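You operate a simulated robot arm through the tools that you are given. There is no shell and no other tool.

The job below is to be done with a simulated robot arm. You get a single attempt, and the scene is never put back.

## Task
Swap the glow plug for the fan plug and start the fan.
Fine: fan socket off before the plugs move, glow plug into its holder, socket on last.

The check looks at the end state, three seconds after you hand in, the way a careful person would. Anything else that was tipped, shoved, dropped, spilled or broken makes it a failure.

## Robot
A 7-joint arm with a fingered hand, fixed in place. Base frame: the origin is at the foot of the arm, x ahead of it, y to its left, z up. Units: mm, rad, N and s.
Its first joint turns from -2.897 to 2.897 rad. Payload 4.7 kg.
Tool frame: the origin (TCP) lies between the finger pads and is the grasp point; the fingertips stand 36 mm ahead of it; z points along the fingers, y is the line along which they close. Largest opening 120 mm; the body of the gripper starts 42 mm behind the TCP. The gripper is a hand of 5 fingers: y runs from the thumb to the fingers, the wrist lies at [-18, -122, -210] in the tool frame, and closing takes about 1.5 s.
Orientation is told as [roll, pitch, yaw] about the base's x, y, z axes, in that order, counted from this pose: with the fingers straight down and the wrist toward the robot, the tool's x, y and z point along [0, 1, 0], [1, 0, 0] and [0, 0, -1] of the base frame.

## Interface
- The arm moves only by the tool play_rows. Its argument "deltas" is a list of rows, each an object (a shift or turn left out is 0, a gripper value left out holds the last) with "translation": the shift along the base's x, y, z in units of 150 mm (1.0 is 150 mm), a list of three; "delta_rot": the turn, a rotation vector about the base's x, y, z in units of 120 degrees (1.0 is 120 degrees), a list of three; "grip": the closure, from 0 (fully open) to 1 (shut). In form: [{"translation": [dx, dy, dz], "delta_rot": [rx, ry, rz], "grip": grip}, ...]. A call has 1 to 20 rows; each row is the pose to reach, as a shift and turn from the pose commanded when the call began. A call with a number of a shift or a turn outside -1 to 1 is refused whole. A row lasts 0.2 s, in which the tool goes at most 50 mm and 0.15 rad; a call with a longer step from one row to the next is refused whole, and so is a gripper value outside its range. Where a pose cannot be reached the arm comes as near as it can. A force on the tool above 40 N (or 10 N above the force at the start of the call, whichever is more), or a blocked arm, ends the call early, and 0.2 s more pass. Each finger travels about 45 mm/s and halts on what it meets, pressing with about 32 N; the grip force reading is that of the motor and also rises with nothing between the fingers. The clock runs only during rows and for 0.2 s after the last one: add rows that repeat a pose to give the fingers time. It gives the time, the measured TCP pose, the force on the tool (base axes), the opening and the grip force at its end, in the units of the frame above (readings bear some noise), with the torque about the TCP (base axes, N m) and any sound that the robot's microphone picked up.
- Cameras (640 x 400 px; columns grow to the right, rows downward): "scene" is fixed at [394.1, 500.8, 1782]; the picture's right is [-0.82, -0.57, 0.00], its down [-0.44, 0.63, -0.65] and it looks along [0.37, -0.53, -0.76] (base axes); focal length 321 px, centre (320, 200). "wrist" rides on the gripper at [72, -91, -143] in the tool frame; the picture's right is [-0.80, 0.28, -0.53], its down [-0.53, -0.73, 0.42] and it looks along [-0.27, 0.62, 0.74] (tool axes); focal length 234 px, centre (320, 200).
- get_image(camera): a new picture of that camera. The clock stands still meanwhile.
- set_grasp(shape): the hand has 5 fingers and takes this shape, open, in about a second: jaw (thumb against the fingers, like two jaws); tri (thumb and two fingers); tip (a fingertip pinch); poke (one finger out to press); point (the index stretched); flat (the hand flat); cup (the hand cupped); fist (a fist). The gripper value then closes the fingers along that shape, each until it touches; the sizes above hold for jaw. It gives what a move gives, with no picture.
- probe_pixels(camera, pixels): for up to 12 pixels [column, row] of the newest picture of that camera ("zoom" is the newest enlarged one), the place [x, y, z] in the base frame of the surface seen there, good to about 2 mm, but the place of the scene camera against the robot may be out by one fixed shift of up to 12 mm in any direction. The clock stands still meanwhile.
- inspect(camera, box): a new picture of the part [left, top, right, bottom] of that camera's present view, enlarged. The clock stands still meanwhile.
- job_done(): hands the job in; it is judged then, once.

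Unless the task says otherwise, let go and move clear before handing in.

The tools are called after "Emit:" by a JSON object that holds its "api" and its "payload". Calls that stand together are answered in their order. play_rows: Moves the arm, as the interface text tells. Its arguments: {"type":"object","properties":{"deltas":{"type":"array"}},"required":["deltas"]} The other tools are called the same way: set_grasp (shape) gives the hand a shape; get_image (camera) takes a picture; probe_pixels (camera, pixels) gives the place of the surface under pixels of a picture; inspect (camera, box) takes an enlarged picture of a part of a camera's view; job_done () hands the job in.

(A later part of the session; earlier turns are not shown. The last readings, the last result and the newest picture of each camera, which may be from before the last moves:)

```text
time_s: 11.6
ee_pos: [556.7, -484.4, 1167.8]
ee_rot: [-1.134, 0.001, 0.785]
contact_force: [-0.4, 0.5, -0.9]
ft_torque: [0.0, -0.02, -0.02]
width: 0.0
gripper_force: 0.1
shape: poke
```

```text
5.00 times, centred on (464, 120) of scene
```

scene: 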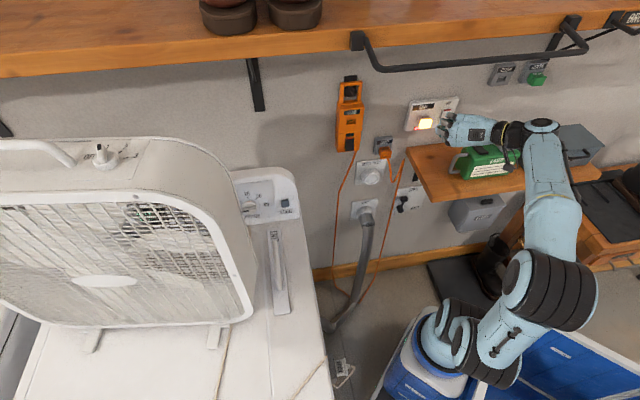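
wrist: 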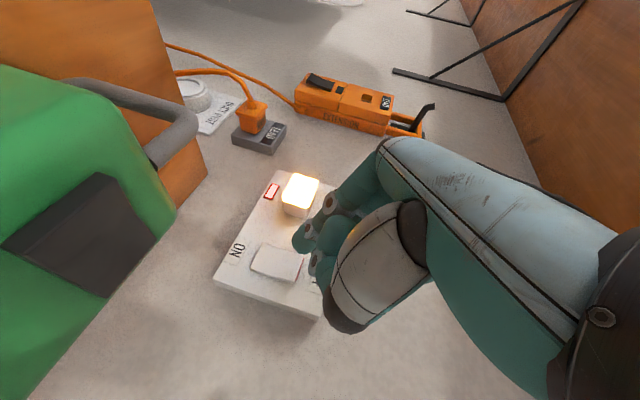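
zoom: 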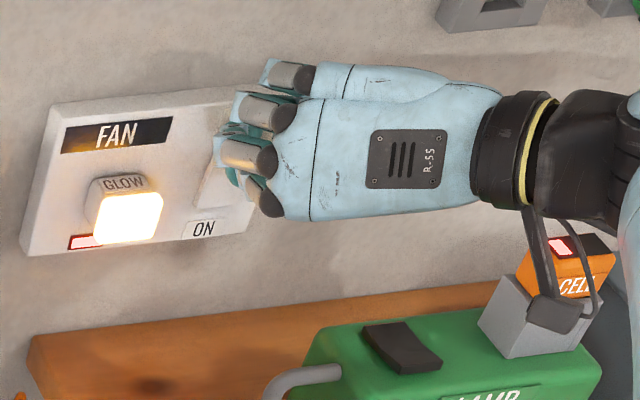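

The fingertip is over the rocker's top end, with no contact yet. I'll push slowly toward the wall.

Emit:
{"api": "play_rows", "payload": {"deltas": [{"translation": [0.02, -0.02, 0]}, {"translation": [0.035, -0.035, 0]}, {"translation": [0.05, -0.05, 0]}, {"translation": [0.06, -0.06, 0]}]}}

Emit:
{"api": "inspect", "payload": {"camera": "wrist", "box": [240, 190, 400, 290]}}

```text
time_s: 12.3
ee_pos: [561.4, -487.4, 1168.3]
ee_rot: [-1.13, -0.002, 0.79]
contact_force: [-15.1, 23.9, -0.3]
ft_torque: [0.01, 0.02, 0.09]
width: 0.0
gripper_force: 0.1
shape: poke
stopped in row 3: the force on the tool passed its limit at 43 N (the readings are from after the stop); the commanded pose is now the measured one
```

```text
4.00 times, centred on (320, 240) of wrist
```

zoom: 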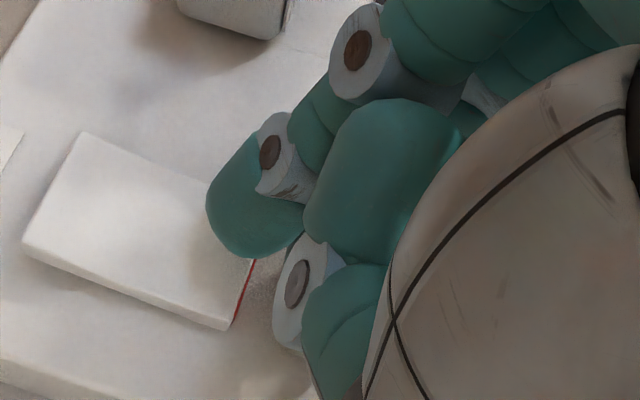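

The glow light has gone out and the rocker has tipped, so the socket is OFF. I'll retract straight back from the wall to look.

Emit:
{"api": "play_rows", "payload": {"deltas": [{"translation": [-0.1, 0.1, 0]}, {"translation": [-0.25, 0.25, 0]}, {"translation": [-0.45, 0.45, 0]}, {"translation": [-0.55, 0.55, 0.05]}, {"translation": [-0.55, 0.55, 0.05]}]}}

Emit:
{"api": "set_grasp", "payload": {"shape": "jaw"}}

Emit:
{"api": "get_image", "payload": {"camera": "wrist"}}

Emit:
{"api": "inspect", "payload": {"camera": "scene", "box": [400, 80, 528, 160]}}

```text
time_s: 13.5
ee_pos: [480.0, -405.2, 1175.4]
ee_rot: [-1.129, -0.002, 0.79]
contact_force: [0.1, 0.1, -0.5]
ft_torque: [-0.03, 0.0, -0.02]
width: 0.2
gripper_force: 0.0
shape: poke
```

```text
time_s: 14.4
ee_pos: [479.2, -406.2, 1175.4]
ee_rot: [-1.131, -0.003, 0.789]
contact_force: [-1.0, -0.2, 0.6]
ft_torque: [0.02, -0.02, 0.01]
width: 120.0
gripper_force: 0.1
shape: jaw
```

```text
taken
```

wrist: 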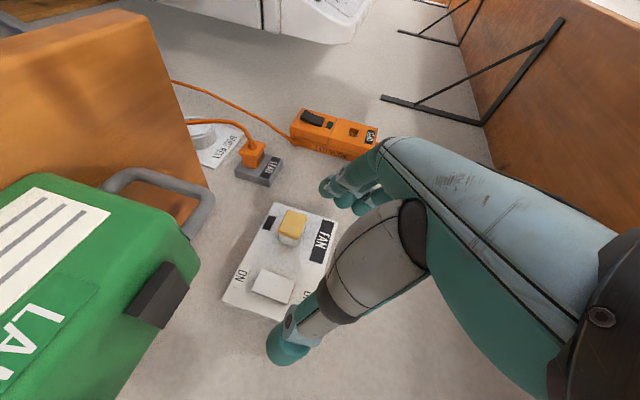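

```text
5.00 times, centred on (464, 120) of scene
```

zoom: 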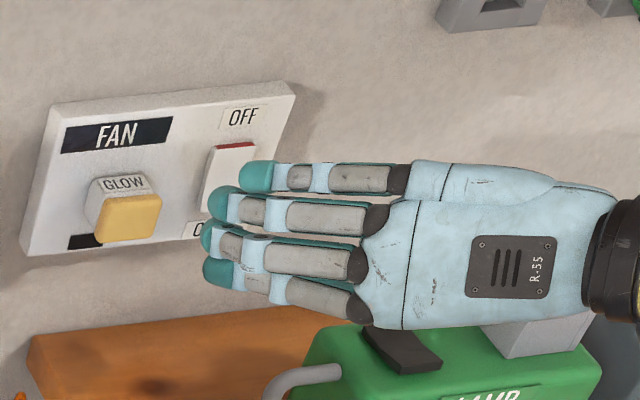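

The indicator is dark and the plug unlit, so the socket is OFF. Next I'll measure the plug, now without glare, along with the jaw fingertip positions.

Emit:
{"api": "inspect", "payload": {"camera": "wrist", "box": [240, 195, 368, 275]}}

Emit:
{"api": "probe_pixels", "payload": {"camera": "zoom", "pixels": [[235, 85], [325, 110], [215, 170], [295, 205], [265, 145], [240, 210], [250, 220], [320, 180], [200, 220], [100, 250], [320, 240], [380, 200]]}}

Emit:
{"api": "inspect", "payload": {"camera": "wrist", "box": [300, 150, 428, 230]}}

Emit:
{"api": "probe_pixels", "payload": {"camera": "zoom", "pixels": [[120, 175], [160, 190], [220, 230], [290, 270], [320, 290], [200, 160], [110, 190], [230, 250], [280, 285], [135, 165], [350, 210]]}}

Emit:
{"api": "probe_pixels", "payload": {"camera": "wrist", "pixels": [[287, 350], [275, 345], [300, 352], [285, 330], [300, 335], [290, 360], [310, 320], [345, 260], [335, 300], [225, 350]]}}

```text
5.00 times, centred on (304, 235) of wrist
```

zoom: 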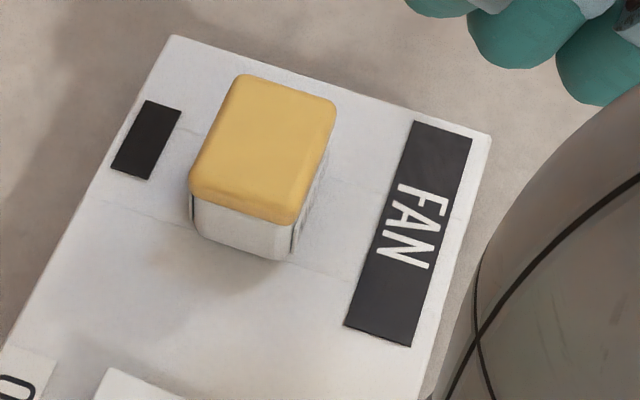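

```text
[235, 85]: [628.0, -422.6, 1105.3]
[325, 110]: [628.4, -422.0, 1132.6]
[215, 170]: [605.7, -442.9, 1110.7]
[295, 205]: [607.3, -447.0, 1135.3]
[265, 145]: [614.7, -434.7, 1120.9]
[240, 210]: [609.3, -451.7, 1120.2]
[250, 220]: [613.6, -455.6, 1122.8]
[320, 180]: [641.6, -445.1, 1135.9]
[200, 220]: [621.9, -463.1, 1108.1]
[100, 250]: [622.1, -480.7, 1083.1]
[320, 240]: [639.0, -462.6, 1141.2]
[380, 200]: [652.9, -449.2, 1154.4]
```

```text
5.00 times, centred on (364, 190) of wrist
```

zoom: 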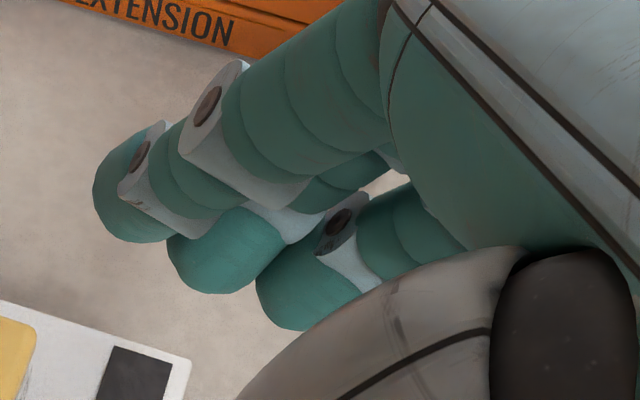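

```text
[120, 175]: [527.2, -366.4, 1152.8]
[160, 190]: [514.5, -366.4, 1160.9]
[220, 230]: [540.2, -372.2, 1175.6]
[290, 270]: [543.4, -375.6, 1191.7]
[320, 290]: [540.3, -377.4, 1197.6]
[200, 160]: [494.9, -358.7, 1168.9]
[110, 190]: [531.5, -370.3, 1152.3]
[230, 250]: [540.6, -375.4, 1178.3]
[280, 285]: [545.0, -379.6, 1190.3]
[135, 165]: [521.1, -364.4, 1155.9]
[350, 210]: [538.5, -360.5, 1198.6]
```

```text
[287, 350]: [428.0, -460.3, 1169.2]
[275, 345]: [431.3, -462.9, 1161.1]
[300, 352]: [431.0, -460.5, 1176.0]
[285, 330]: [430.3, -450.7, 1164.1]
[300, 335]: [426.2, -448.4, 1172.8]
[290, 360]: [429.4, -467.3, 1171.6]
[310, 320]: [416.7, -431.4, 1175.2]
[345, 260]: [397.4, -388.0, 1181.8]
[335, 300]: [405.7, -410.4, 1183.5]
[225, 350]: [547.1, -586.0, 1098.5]
```

In jaw, the fingers spread over tool x from +18 to −50, so the upper ones would reach the panel first at this tilt. I'll look at the tri shape, which folds those away.

Emit:
{"api": "set_grasp", "payload": {"shape": "tri"}}

Emit:
{"api": "get_image", "payload": {"camera": "wrist"}}

Emit:
{"api": "inspect", "payload": {"camera": "wrist", "box": [260, 150, 420, 250]}}

Emit:
{"api": "probe_pixels", "payload": {"camera": "zoom", "pixels": [[260, 160], [250, 180], [290, 210], [340, 200], [380, 230], [330, 250], [370, 270], [300, 200]]}}

Emit:
{"api": "inspect", "payload": {"camera": "scene", "box": [400, 80, 528, 160]}}

```text
time_s: 15.3
ee_pos: [479.6, -406.2, 1175.8]
ee_rot: [-1.131, -0.002, 0.789]
contact_force: [0.9, 0.2, 0.3]
ft_torque: [0.0, 0.0, -0.05]
width: 119.8
gripper_force: 0.1
shape: tri
```

```text
taken
```

wrist: 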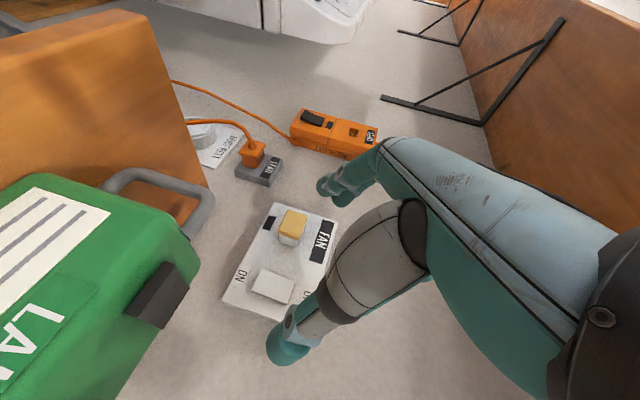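

```text
4.00 times, centred on (340, 200) of wrist
```

zoom: 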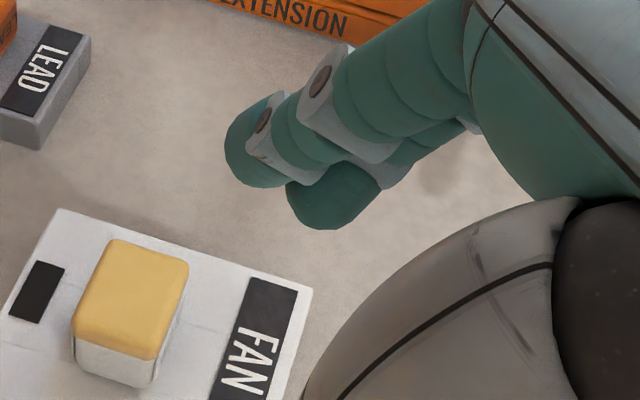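

```text
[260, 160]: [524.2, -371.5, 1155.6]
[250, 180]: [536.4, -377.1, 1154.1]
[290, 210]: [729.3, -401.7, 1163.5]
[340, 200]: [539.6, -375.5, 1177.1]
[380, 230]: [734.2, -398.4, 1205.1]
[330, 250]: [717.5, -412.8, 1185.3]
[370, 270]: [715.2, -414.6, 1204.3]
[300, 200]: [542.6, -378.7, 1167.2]
```

```text
5.00 times, centred on (464, 120) of scene
```

zoom: 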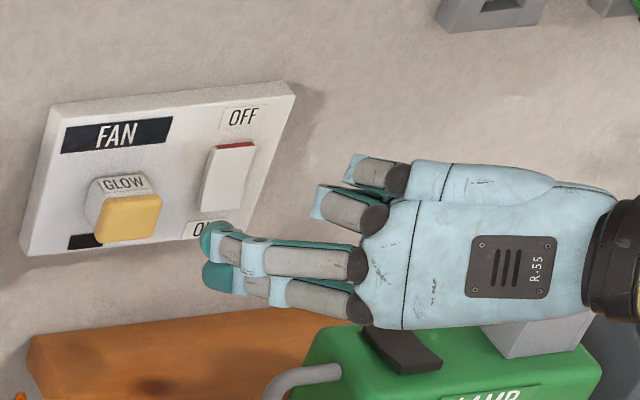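

Tri folds the ring and little fingers away, leaving the index and middle against the thumb. I'll pre-close to about 70 mm here, so the thumb stays clear of the rocker, and then check the tips.

Emit:
{"api": "play_rows", "payload": {"deltas": [{"grip": 0.42}, {"grip": 0.42}, {"grip": 0.42}, {"grip": 0.42}, {"grip": 0.42}]}}

Emit:
{"api": "get_image", "payload": {"camera": "wrist"}}

Emit:
{"api": "inspect", "payload": {"camera": "wrist", "box": [240, 170, 400, 270]}}

Emit:
{"api": "inspect", "payload": {"camera": "scene", "box": [400, 80, 528, 160]}}

```text
time_s: 16.5
ee_pos: [480.2, -404.4, 1173.6]
ee_rot: [-1.13, -0.002, 0.789]
contact_force: [-1.0, -0.8, -0.6]
ft_torque: [-0.02, -0.02, -0.01]
width: 70.0
gripper_force: 0.2
shape: tri
```

```text
taken
```

wrist: 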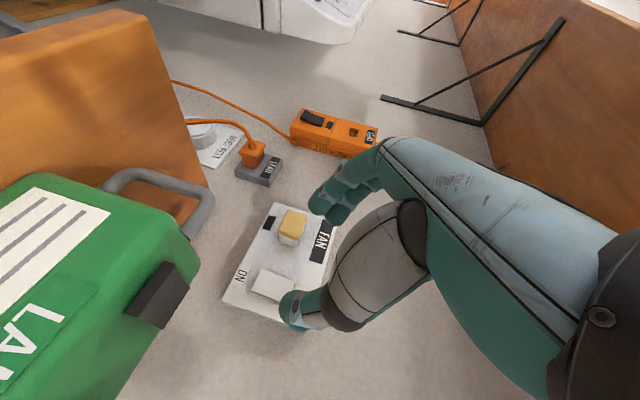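

```text
4.00 times, centred on (320, 220) of wrist
```

zoom: 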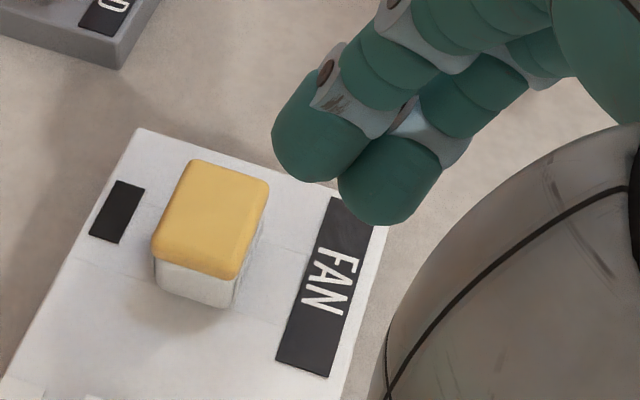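

```text
5.00 times, centred on (464, 120) of scene
```

zoom: 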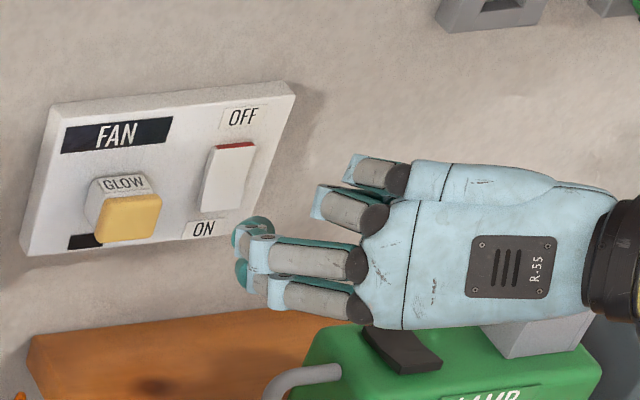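

Emit:
{"api": "probe_pixels", "payload": {"camera": "zoom", "pixels": [[250, 180], [300, 130]]}}

Emit:
{"api": "inspect", "payload": {"camera": "wrist", "box": [250, 170, 410, 270]}}

Emit:
{"api": "probe_pixels", "payload": {"camera": "zoom", "pixels": [[235, 150], [260, 175], [290, 175], [310, 200], [340, 215], [380, 195], [240, 130], [320, 170]]}}

Emit:
{"api": "probe_pixels", "payload": {"camera": "wrist", "pixels": [[285, 300], [288, 315], [305, 325], [300, 295], [282, 310], [295, 325], [320, 315]]}}

```text
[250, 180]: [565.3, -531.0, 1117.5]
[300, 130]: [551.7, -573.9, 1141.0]
```

```text
4.00 times, centred on (330, 220) of wrist
```

zoom: 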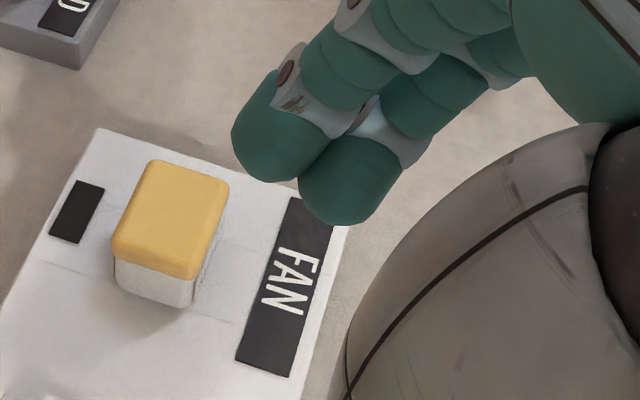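

```text
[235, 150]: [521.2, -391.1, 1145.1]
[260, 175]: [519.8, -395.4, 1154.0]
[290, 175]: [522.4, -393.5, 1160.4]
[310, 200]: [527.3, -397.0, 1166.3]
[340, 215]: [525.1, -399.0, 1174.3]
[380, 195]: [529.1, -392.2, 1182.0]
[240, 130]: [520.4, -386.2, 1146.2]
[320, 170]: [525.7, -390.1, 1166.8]
```

```text
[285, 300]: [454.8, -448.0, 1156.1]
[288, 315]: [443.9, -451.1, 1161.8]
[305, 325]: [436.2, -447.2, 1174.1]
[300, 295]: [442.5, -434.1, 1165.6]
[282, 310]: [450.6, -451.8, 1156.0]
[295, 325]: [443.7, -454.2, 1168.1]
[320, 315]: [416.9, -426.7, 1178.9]
```

The index and middle tips sit at y≈+35 and the thumb at y≈−36, centred on the TCP. The plug is centred at t≈129.5, z≈1121.5, with its face at d≈743 (d is the distance toward the wall). I'll line up in front of it, 100 mm back.

Emit:
{"api": "play_rows", "payload": {"deltas": [{"translation": [0.15, 0.15, -0.05]}, {"translation": [0.3, 0.25, -0.15]}, {"translation": [0.427, 0.297, -0.25]}, {"translation": [0.427, 0.297, -0.3]}, {"translation": [0.427, 0.297, -0.3]}]}}

Emit:
{"api": "get_image", "payload": {"camera": "wrist"}}

Emit:
{"api": "inspect", "payload": {"camera": "scene", "box": [390, 80, 550, 180]}}

```text
time_s: 17.7
ee_pos: [544.4, -362.2, 1130.9]
ee_rot: [-1.13, -0.001, 0.788]
contact_force: [-0.4, -0.8, -0.6]
ft_torque: [0.02, 0.03, -0.01]
width: 69.6
gripper_force: 0.1
shape: tri
```

```text
taken
```

wrist: 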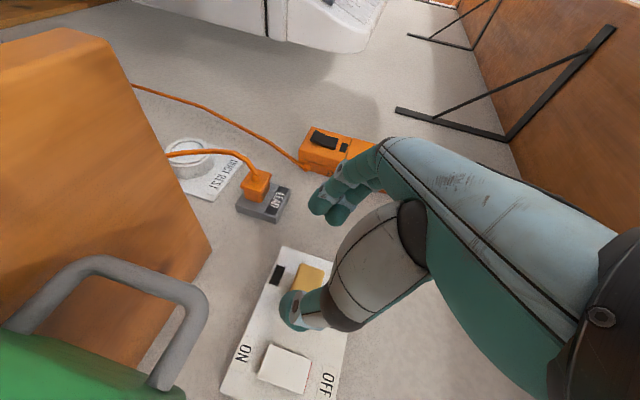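

```text
4.00 times, centred on (470, 130) of scene
```

zoom: 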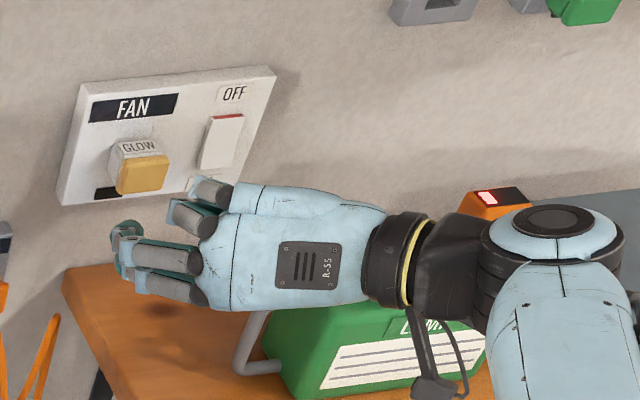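

The hand is lined up. Before advancing, I'll check that the wrist joint will clear the cell, visible at (495,200) in the zoom.

Emit:
{"api": "probe_pixels", "payload": {"camera": "zoom", "pixels": [[550, 220], [500, 270], [460, 250], [495, 200], [480, 215], [520, 195], [430, 385], [600, 230], [490, 230]]}}

```text
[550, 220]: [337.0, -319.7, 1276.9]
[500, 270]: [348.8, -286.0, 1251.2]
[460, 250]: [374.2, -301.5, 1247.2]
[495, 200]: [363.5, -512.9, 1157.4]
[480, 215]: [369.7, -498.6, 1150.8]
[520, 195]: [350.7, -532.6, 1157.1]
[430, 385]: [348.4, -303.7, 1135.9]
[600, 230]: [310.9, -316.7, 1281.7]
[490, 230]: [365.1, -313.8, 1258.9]
```

The joint passes well to the side of the cell. I'll advance 62 mm toward the plug and check the alignment.

Emit:
{"api": "play_rows", "payload": {"deltas": [{"translation": [0.1, -0.1, -0.0]}, {"translation": [0.2, -0.2, -0.005]}, {"translation": [0.29, -0.29, -0.01]}, {"translation": [0.29, -0.29, -0.01]}]}}

Emit:
{"api": "get_image", "payload": {"camera": "wrist"}}

Emit:
{"api": "inspect", "payload": {"camera": "wrist", "box": [250, 180, 410, 280]}}

Emit:
{"api": "inspect", "payload": {"camera": "scene", "box": [390, 80, 550, 180]}}

```text
time_s: 18.7
ee_pos: [587.7, -404.8, 1128.7]
ee_rot: [-1.132, -0.001, 0.789]
contact_force: [-0.2, 0.2, -0.3]
ft_torque: [-0.03, -0.04, 0.0]
width: 69.5
gripper_force: 0.1
shape: tri
```

```text
taken
```

wrist: 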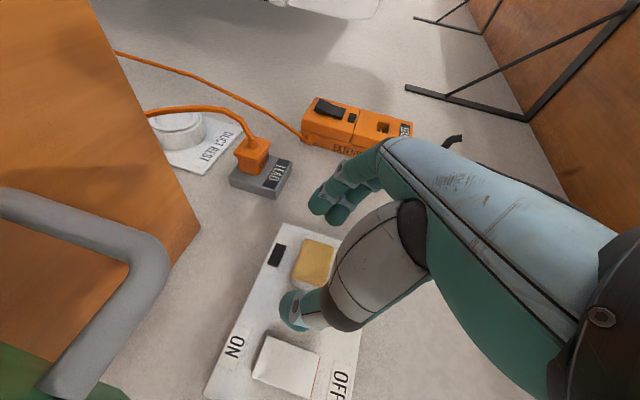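

```text
4.00 times, centred on (330, 230) of wrist
```

zoom: 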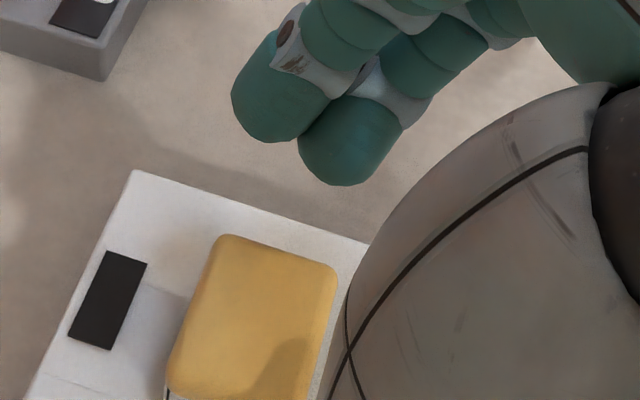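

```text
4.00 times, centred on (470, 130) of scene
```

zoom: 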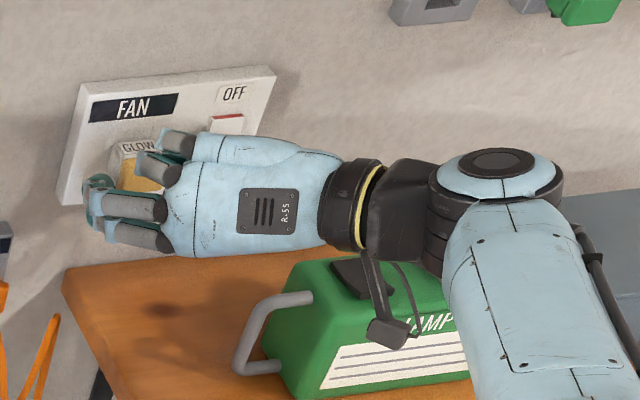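

The alignment holds, with the fingers left of the plug and the thumb on its right. I'll go the final 31 mm slowly and then close.

Emit:
{"api": "play_rows", "payload": {"deltas": [{"translation": [0.04, -0.04, 0]}, {"translation": [0.08, -0.08, 0]}, {"translation": [0.12, -0.12, 0.003]}, {"translation": [0.148, -0.148, 0.005]}, {"translation": [0.148, -0.148, 0.005]}]}}

Emit:
{"api": "get_image", "payload": {"camera": "wrist"}}

Emit:
{"api": "inspect", "payload": {"camera": "wrist", "box": [250, 190, 410, 290]}}

Emit:
{"api": "inspect", "payload": {"camera": "scene", "box": [390, 80, 550, 180]}}

```text
time_s: 19.9
ee_pos: [610.7, -427.9, 1129.1]
ee_rot: [-1.13, -0.001, 0.788]
contact_force: [-0.9, 0.4, 0.3]
ft_torque: [-0.01, -0.03, -0.03]
width: 70.0
gripper_force: 0.1
shape: tri
```

```text
taken
```

wrist: 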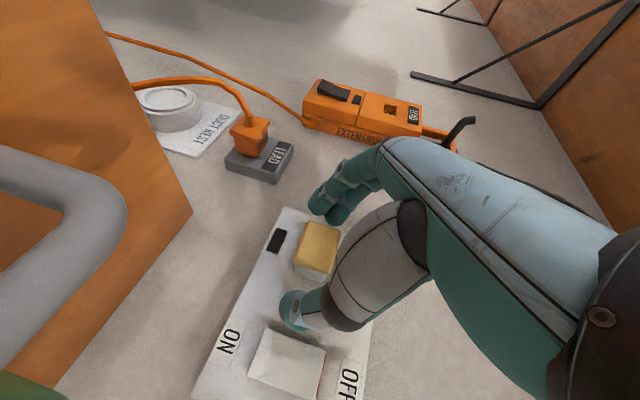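

```text
4.00 times, centred on (330, 240) of wrist
```

zoom: 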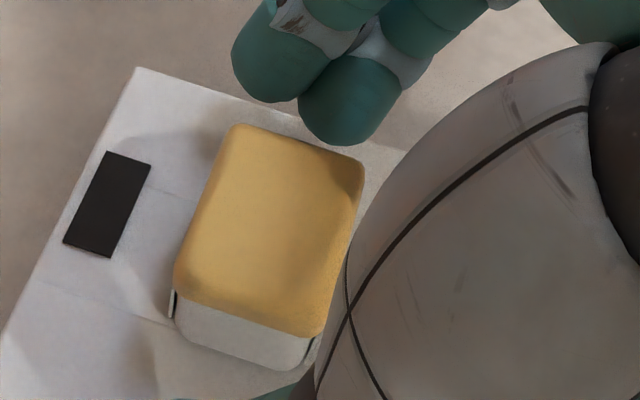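

```text
4.00 times, centred on (470, 130) of scene
```

zoom: 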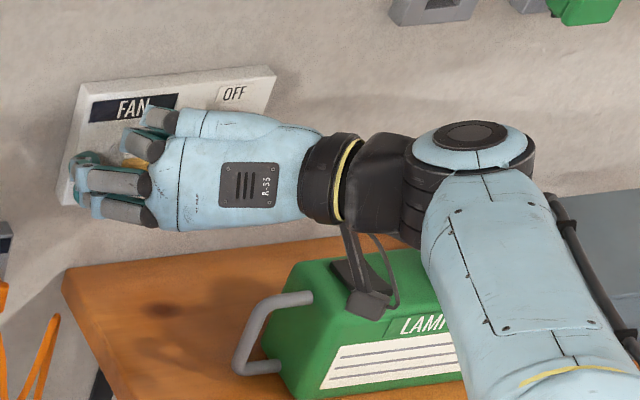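

Everything straddles the plug with no contact force, so I'll close the fingers onto it now.

Emit:
{"api": "play_rows", "payload": {"deltas": [{"grip": 0.55}, {"grip": 0.65}, {"grip": 0.75}, {"grip": 0.85}, {"grip": 0.85}, {"grip": 0.85}, {"grip": 0.85}]}}

Emit:
{"api": "inspect", "payload": {"camera": "wrist", "box": [250, 190, 410, 290]}}

Emit:
{"api": "inspect", "payload": {"camera": "scene", "box": [390, 90, 470, 140]}}

```text
time_s: 21.5
ee_pos: [610.7, -427.0, 1130.0]
ee_rot: [-1.128, 0.0, 0.788]
contact_force: [4.9, -3.0, -1.4]
ft_torque: [0.06, -0.07, 0.23]
width: 33.4
gripper_force: 32.2
shape: tri
```

```text
4.00 times, centred on (330, 240) of wrist
```

zoom: 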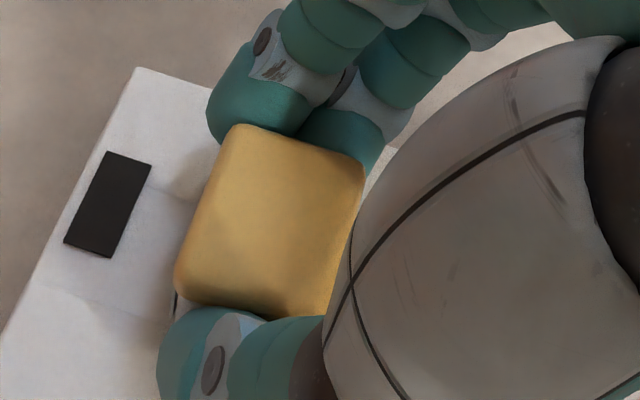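

```text
8.00 times, centred on (430, 115) of scene
```

zoom: 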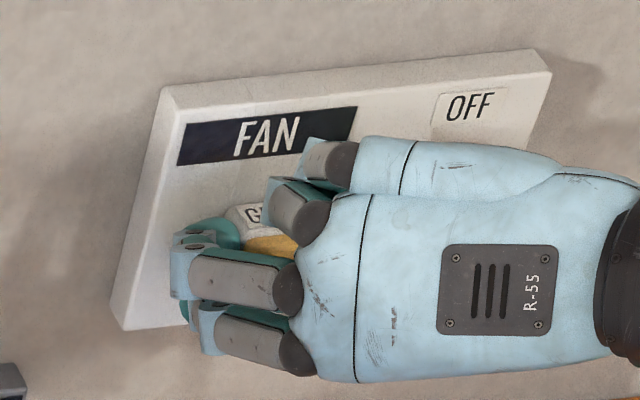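

The plug is firmly gripped at 32 N with a 33.4 mm opening. I'll pull it straight out along the wall normal.

Emit:
{"api": "play_rows", "payload": {"deltas": [{"translation": [-0.03, 0.03, 0]}, {"translation": [-0.06, 0.06, 0]}, {"translation": [-0.1, 0.1, 0]}, {"translation": [-0.15, 0.15, 0]}, {"translation": [-0.22, 0.22, 0]}, {"translation": [-0.3, 0.3, 0]}, {"translation": [-0.3, 0.3, 0]}]}}

Emit:
{"api": "get_image", "payload": {"camera": "wrist"}}

Emit:
{"api": "get_image", "payload": {"camera": "scene"}}

```text
time_s: 23.1
ee_pos: [564.5, -381.8, 1128.1]
ee_rot: [-1.128, -0.004, 0.79]
contact_force: [-0.2, 0.3, -0.6]
ft_torque: [0.02, 0.02, -0.01]
width: 33.5
gripper_force: 32.2
shape: tri
```

```text
taken
```

wrist: 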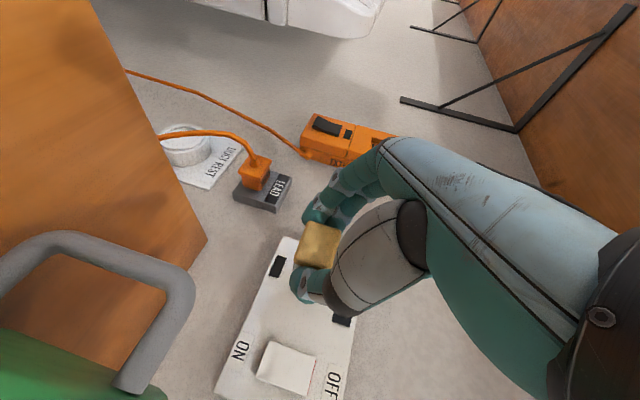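

```text
taken
```

scene: 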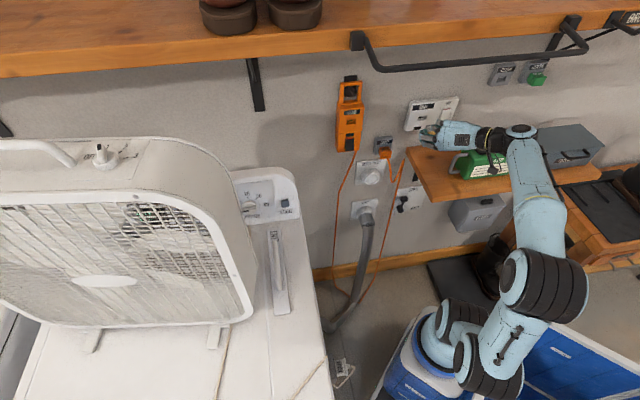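

The plug is out. I'll look for the socket's recess and measure the GLOW holder with the scene camera.

Emit:
{"api": "inspect", "payload": {"camera": "scene", "box": [400, 90, 464, 130]}}

Emit:
{"api": "inspect", "payload": {"camera": "wrist", "box": [230, 230, 358, 310]}}

Emit:
{"api": "inspect", "payload": {"camera": "scene", "box": [480, 55, 560, 105]}}

Emit:
{"api": "probe_pixels", "payload": {"camera": "zoom", "pixels": [[100, 80], [65, 230], [240, 100], [210, 230], [145, 180], [130, 200], [150, 215], [100, 190], [190, 190], [380, 190], [340, 250], [260, 180]]}}

```text
10.00 times, centred on (432, 110) of scene
```

zoom: 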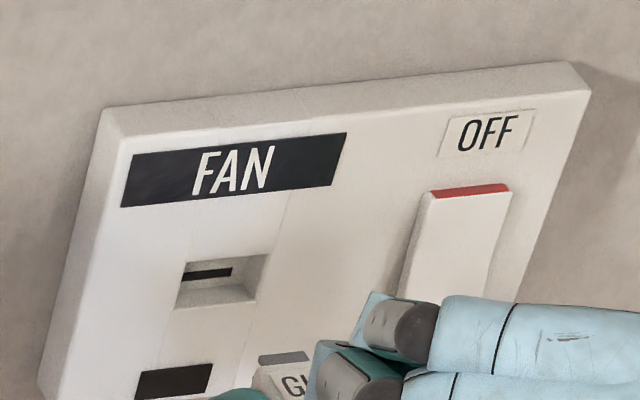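

```text
5.00 times, centred on (294, 270) of wrist
```

zoom: 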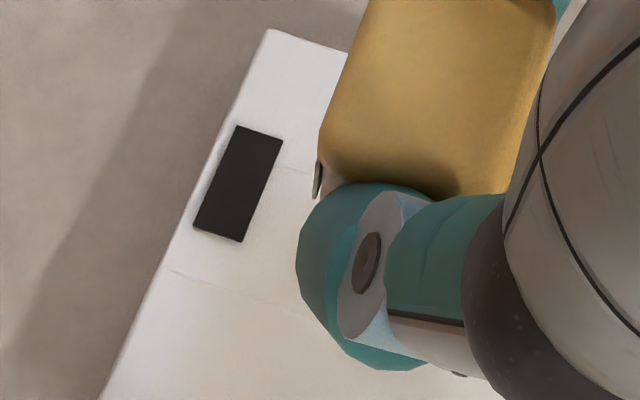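

```text
8.00 times, centred on (520, 80) of scene
```

zoom: 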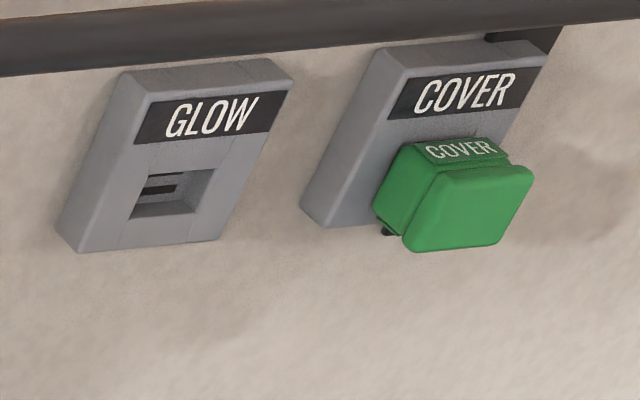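

```text
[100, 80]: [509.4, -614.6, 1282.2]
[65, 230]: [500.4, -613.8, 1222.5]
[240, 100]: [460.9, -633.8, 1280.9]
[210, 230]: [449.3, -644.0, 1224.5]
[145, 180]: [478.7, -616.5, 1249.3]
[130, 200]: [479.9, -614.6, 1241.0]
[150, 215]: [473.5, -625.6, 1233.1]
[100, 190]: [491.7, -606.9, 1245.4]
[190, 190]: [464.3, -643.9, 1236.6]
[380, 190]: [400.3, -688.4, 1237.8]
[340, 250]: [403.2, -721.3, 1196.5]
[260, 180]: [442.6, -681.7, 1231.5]
```

I'll carry the plug up and back first, to clear the lamp and cell, before moving right toward the GLOW holder.

Emit:
{"api": "play_rows", "payload": {"deltas": [{"translation": [-0.06, 0.06, 0.15]}, {"translation": [-0.12, 0.12, 0.35]}, {"translation": [-0.18, 0.18, 0.55]}, {"translation": [-0.23, 0.23, 0.75]}, {"translation": [-0.23, 0.23, 0.85]}, {"translation": [-0.23, 0.23, 0.85]}]}}

Emit:
{"api": "play_rows", "payload": {"deltas": [{"translation": [-0.15, -0.15, 0]}, {"translation": [-0.35, -0.35, 0]}, {"translation": [-0.55, -0.55, 0]}, {"translation": [-0.75, -0.75, 0]}, {"translation": [-0.9, -0.9, 0]}, {"translation": [-0.9, -0.9, 0]}]}}

Emit:
{"api": "get_image", "payload": {"camera": "scene"}}

Emit:
{"api": "get_image", "payload": {"camera": "wrist"}}

```text
time_s: 24.5
ee_pos: [530.3, -347.1, 1255.7]
ee_rot: [-1.131, -0.002, 0.788]
contact_force: [0.0, 0.4, -1.2]
ft_torque: [0.0, -0.02, -0.03]
width: 33.4
gripper_force: 31.4
shape: tri
```

```text
time_s: 25.9
ee_pos: [395.9, -482.9, 1257.4]
ee_rot: [-1.131, -0.001, 0.79]
contact_force: [-0.5, -0.2, -0.7]
ft_torque: [0.05, -0.01, -0.01]
width: 33.4
gripper_force: 31.7
shape: tri
```

```text
taken
```

scene: 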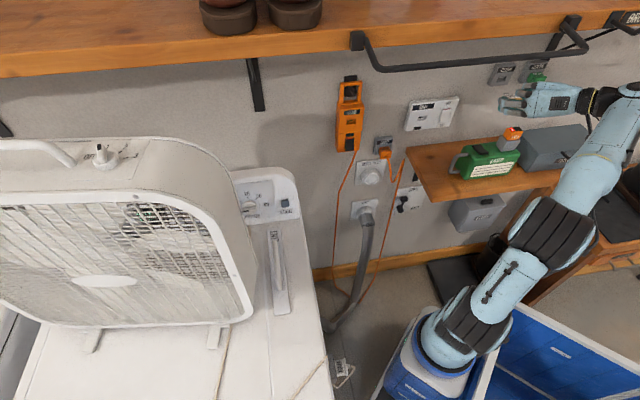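

```text
taken
```

wrist: 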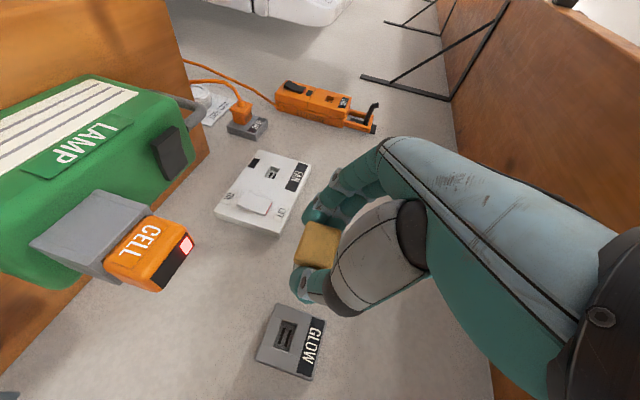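

The wrist camera now sees both recesses, FAN at (273,173) and GLOW at (285,335). I'll measure both in the same frame.

Emit:
{"api": "inspect", "payload": {"camera": "wrist", "box": [240, 290, 368, 370]}}

Emit:
{"api": "probe_pixels", "payload": {"camera": "zoom", "pixels": [[130, 110], [90, 310], [190, 110], [310, 180], [270, 380], [180, 150], [285, 165], [250, 310], [130, 290], [220, 230], [180, 240], [250, 220]]}}

Emit:
{"api": "inspect", "payload": {"camera": "wrist", "box": [210, 140, 322, 210]}}

Emit:
{"api": "probe_pixels", "payload": {"camera": "zoom", "pixels": [[300, 130], [390, 130], [280, 200], [380, 220], [340, 260], [420, 170], [320, 140], [350, 180], [440, 300], [180, 250], [260, 260]]}}

```text
5.00 times, centred on (304, 330) of wrist
```

zoom: 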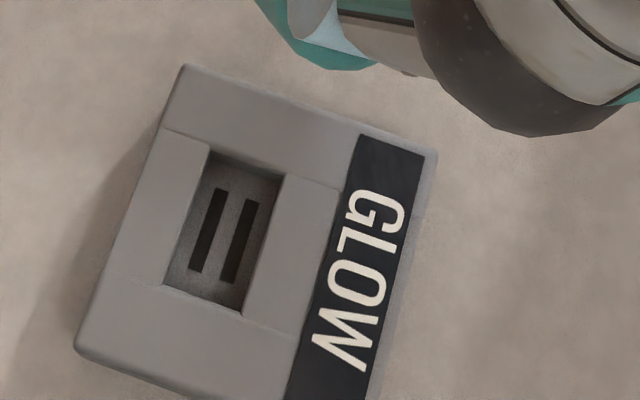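

```text
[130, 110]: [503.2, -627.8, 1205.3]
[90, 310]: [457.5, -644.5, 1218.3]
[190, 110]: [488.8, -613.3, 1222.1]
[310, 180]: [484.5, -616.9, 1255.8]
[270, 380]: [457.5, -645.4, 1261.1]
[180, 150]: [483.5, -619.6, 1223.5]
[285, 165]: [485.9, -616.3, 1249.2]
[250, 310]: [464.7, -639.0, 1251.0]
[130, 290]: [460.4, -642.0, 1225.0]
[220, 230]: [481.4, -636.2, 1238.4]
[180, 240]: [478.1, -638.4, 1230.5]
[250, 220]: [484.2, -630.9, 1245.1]
```

```text
5.71 times, centred on (266, 175) of wrist
```

zoom: 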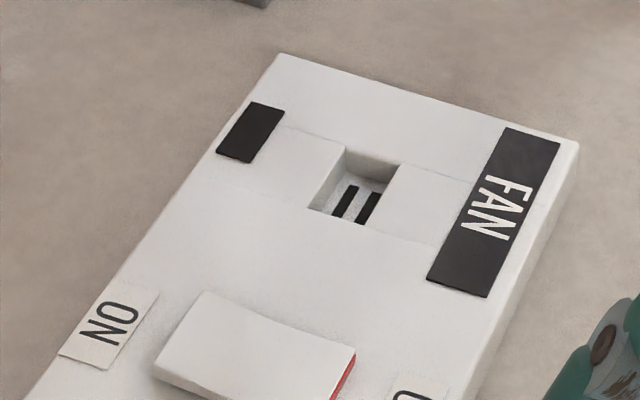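

```text
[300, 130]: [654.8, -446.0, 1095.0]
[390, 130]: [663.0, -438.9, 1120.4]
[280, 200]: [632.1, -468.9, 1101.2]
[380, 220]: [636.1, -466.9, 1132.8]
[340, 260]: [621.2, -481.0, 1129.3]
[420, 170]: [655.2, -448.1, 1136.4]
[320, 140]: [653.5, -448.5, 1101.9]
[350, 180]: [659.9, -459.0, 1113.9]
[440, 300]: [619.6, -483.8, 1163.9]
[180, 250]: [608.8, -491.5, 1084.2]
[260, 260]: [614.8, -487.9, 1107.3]
```

Both faces are at the same depth. The GLOW recess is 239 mm to the right of the FAN recess and 121 mm higher, so the seated TCP there should be t≈−109, z≈1250.5, d≈734. I'll move to a standoff in front of it and verify.

Emit:
{"api": "play_rows", "payload": {"deltas": [{"translation": [-0.1, -0.18, -0.02]}, {"translation": [-0.08, -0.35, -0.046]}, {"translation": [0.0, -0.48, -0.046]}, {"translation": [0.098, -0.549, -0.046]}, {"translation": [0.098, -0.549, -0.046]}]}}

Emit:
{"api": "get_image", "payload": {"camera": "wrist"}}

Emit:
{"api": "inspect", "payload": {"camera": "wrist", "box": [240, 190, 400, 290]}}

Emit:
{"api": "inspect", "payload": {"camera": "scene", "box": [470, 40, 630, 140]}}

```text
time_s: 27.1
ee_pos: [409.7, -565.6, 1249.7]
ee_rot: [-1.13, -0.002, 0.79]
contact_force: [0.6, 0.0, -1.3]
ft_torque: [0.0, 0.01, 0.03]
width: 33.4
gripper_force: 32.4
shape: tri
```

```text
taken
```

wrist: 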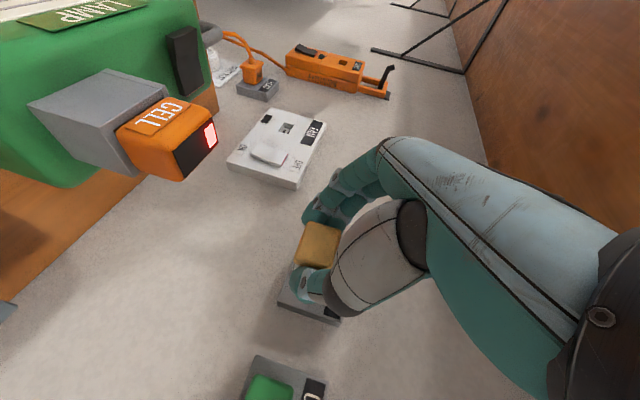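

```text
4.00 times, centred on (320, 240) of wrist
```

zoom: 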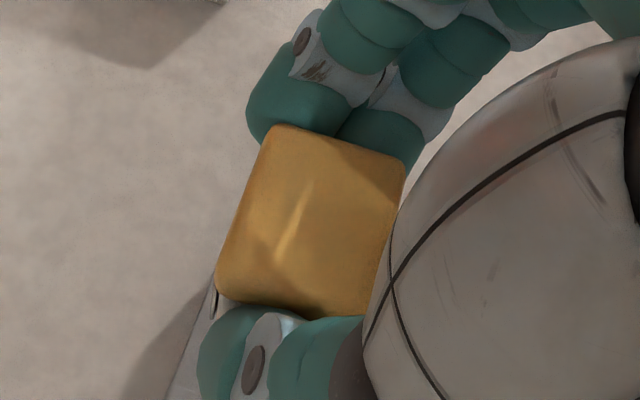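

```text
4.00 times, centred on (550, 90) of scene
```

zoom: 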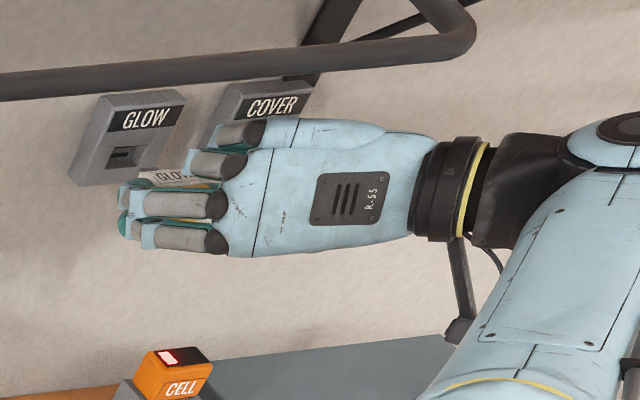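

The plug hasn't slipped in the fingers. I'll enlarge the scene view to check that its label lines up with the recess.

Emit:
{"api": "inspect", "payload": {"camera": "scene", "box": [484, 60, 532, 90]}}

Emit:
{"api": "inspect", "payload": {"camera": "wrist", "box": [260, 210, 372, 330]}}

Emit:
{"api": "probe_pixels", "payload": {"camera": "wrist", "pixels": [[320, 238], [310, 225], [338, 232], [298, 258], [318, 262], [300, 300], [330, 318], [290, 300], [288, 133], [300, 128]]}}

```text
13.33 times, centred on (508, 75) of scene
```

zoom: 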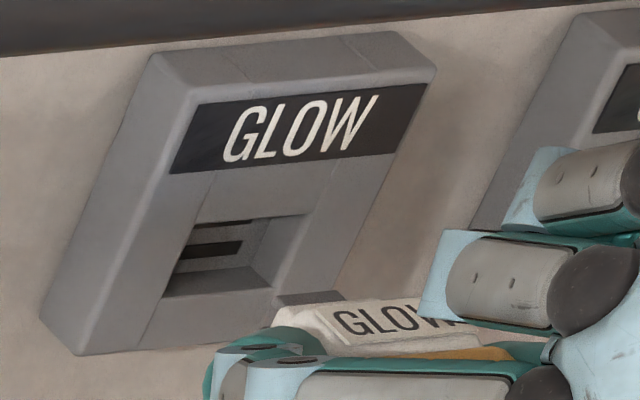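

```text
3.33 times, centred on (316, 270) of wrist
```

zoom: 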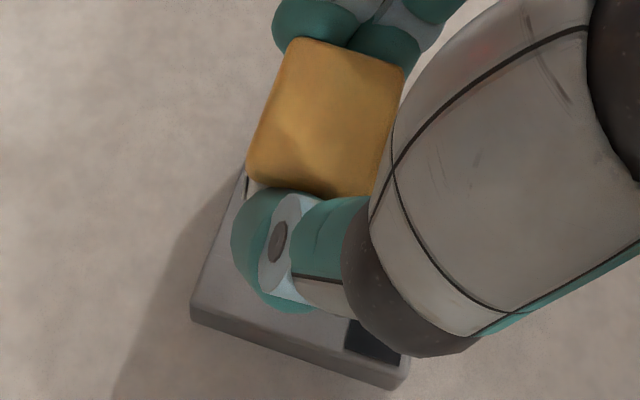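

```text
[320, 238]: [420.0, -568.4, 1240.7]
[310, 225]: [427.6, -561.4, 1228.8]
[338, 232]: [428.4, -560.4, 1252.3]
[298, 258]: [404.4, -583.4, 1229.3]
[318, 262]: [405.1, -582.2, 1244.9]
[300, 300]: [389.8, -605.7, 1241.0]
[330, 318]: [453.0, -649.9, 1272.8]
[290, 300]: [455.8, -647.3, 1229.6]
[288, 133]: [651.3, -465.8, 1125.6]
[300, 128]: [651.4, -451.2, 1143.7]
```

The label comparison suggests the plug may be about 5 mm off, while the wrist probes suggest only about 1.5 mm. I'll probe both recesses and the plug label in the same scene frame to settle it.

Emit:
{"api": "inspect", "payload": {"camera": "scene", "box": [484, 60, 532, 90]}}

Emit:
{"api": "probe_pixels", "payload": {"camera": "zoom", "pixels": [[390, 318], [370, 322], [410, 314], [190, 218], [315, 207], [280, 292], [158, 302], [235, 210], [215, 300], [300, 250], [175, 255], [140, 300]]}}

Emit:
{"api": "inspect", "payload": {"camera": "scene", "box": [400, 95, 448, 125]}}

Emit:
{"api": "probe_pixels", "payload": {"camera": "zoom", "pixels": [[240, 150], [370, 138], [350, 220], [225, 235], [300, 145], [290, 230], [370, 180], [230, 190], [200, 240], [400, 130], [220, 150], [390, 230]]}}

```text
13.33 times, centred on (508, 75) of scene
```

zoom: 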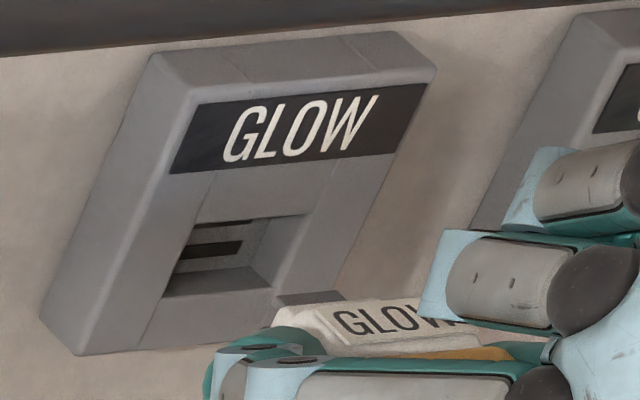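

```text
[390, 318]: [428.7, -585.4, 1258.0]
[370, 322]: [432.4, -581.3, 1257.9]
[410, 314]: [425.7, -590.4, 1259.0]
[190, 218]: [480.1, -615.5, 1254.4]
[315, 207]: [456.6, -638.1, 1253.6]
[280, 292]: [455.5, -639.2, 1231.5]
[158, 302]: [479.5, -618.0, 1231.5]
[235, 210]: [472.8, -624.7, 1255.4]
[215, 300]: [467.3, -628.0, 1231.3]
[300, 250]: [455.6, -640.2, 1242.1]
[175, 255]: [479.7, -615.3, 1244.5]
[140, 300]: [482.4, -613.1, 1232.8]
```

```text
13.33 times, centred on (424, 110) of scene
```

zoom: 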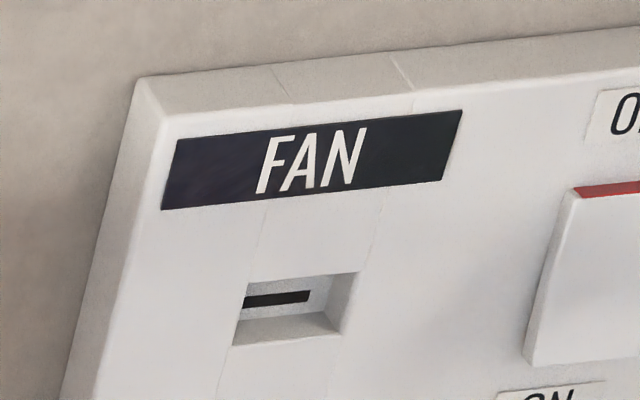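

```text
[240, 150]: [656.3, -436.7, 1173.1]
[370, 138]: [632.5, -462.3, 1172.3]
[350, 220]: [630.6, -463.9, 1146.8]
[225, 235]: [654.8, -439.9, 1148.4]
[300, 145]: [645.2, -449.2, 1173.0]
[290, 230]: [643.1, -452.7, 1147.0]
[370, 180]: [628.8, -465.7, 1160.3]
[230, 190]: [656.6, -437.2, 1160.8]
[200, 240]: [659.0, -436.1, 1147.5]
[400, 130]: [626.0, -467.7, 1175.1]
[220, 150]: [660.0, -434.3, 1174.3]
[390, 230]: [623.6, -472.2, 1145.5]
```

All the measurements agree: the plug is within about 1 mm of the recess axis, with 44–45 mm to travel. I'll push it in slowly and watch the force.

Emit:
{"api": "play_rows", "payload": {"deltas": [{"translation": [0.035, -0.035, 0.002]}, {"translation": [0.07, -0.07, 0.003]}, {"translation": [0.1, -0.1, 0.003]}, {"translation": [0.125, -0.125, 0.003]}, {"translation": [0.145, -0.145, 0.003]}, {"translation": [0.16, -0.16, 0.003]}]}}

Emit:
{"api": "inspect", "payload": {"camera": "scene", "box": [484, 60, 532, 90]}}

Emit:
{"api": "inspect", "payload": {"camera": "wrist", "box": [240, 190, 400, 290]}}

```text
time_s: 28.5
ee_pos: [434.0, -589.4, 1250.0]
ee_rot: [-1.132, -0.001, 0.789]
contact_force: [-0.4, 0.0, -0.4]
ft_torque: [0.04, 0.03, 0.01]
width: 33.5
gripper_force: 31.6
shape: tri
```

```text
13.33 times, centred on (508, 75) of scene
```

zoom: 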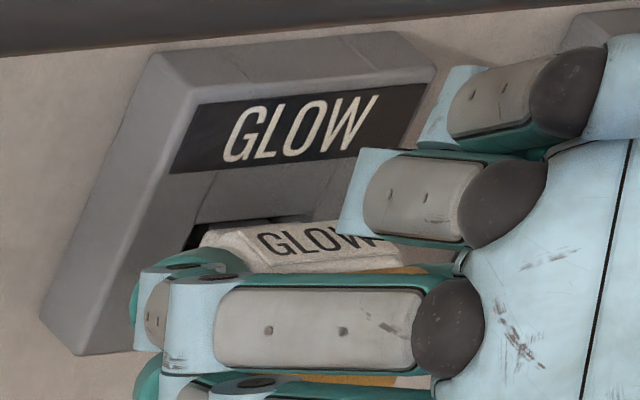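

```text
4.00 times, centred on (320, 240) of wrist
```

zoom: 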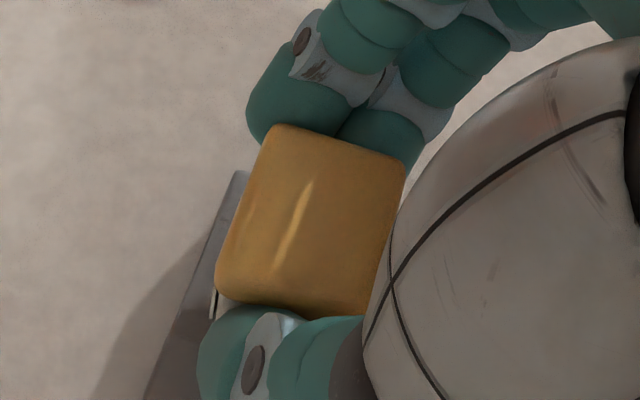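

There's no contact yet at d=723.6. I'll push the last ~11 mm in small steps.

Emit:
{"api": "play_rows", "payload": {"deltas": [{"translation": [0.012, -0.012, 0]}, {"translation": [0.024, -0.024, 0]}, {"translation": [0.036, -0.036, 0]}, {"translation": [0.046, -0.046, 0]}, {"translation": [0.054, -0.054, 0]}, {"translation": [0.06, -0.06, 0]}]}}

Emit:
{"api": "inspect", "payload": {"camera": "scene", "box": [484, 60, 532, 90]}}

Emit:
{"api": "inspect", "payload": {"camera": "wrist", "box": [240, 190, 400, 290]}}

```text
time_s: 29.9
ee_pos: [441.9, -597.6, 1250.2]
ee_rot: [-1.128, -0.001, 0.789]
contact_force: [-15.6, 15.9, -3.0]
ft_torque: [0.13, 0.3, 0.08]
width: 34.2
gripper_force: 32.0
shape: tri
```

```text
13.33 times, centred on (508, 75) of scene
```

zoom: 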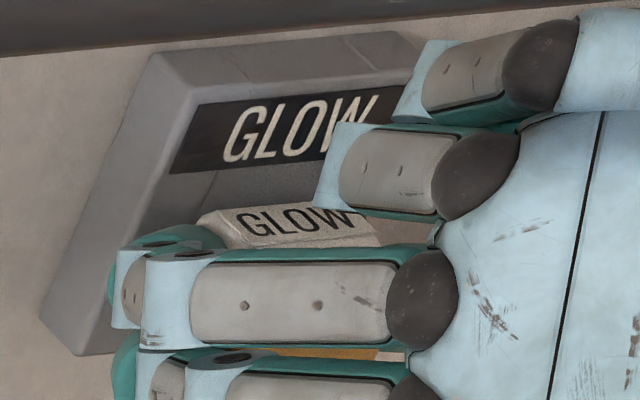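

```text
4.00 times, centred on (320, 240) of wrist
```

zoom: 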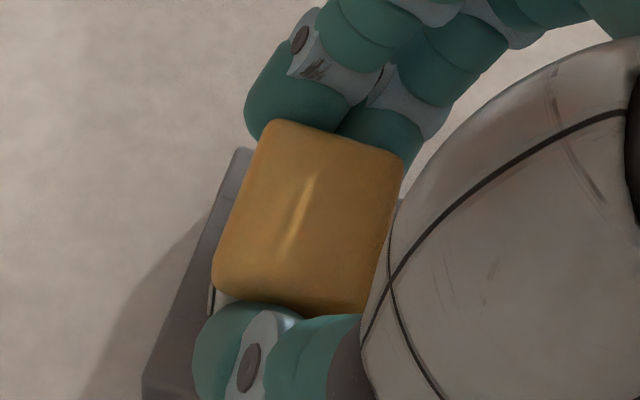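

The force is 22 N at d=735, which is the depth I expected for seated. I'll check the label's depth against the 761.9 measured when it was seated in the FAN socket.

Emit:
{"api": "inspect", "payload": {"camera": "scene", "box": [484, 60, 532, 90]}}

Emit:
{"api": "probe_pixels", "payload": {"camera": "zoom", "pixels": [[285, 222], [260, 225], [310, 218], [270, 238], [230, 216], [300, 235], [240, 180], [150, 250]]}}

```text
13.33 times, centred on (508, 75) of scene
```

zoom: 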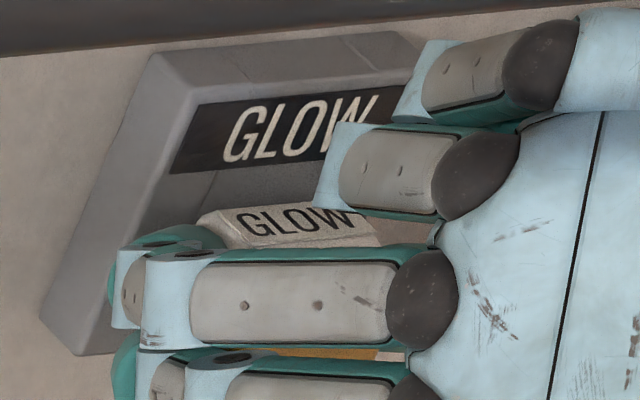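

```text
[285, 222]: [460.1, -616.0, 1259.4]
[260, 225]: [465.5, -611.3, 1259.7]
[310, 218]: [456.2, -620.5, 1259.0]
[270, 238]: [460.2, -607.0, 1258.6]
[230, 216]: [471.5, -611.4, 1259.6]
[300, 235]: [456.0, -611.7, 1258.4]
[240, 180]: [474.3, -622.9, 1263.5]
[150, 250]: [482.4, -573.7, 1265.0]
```

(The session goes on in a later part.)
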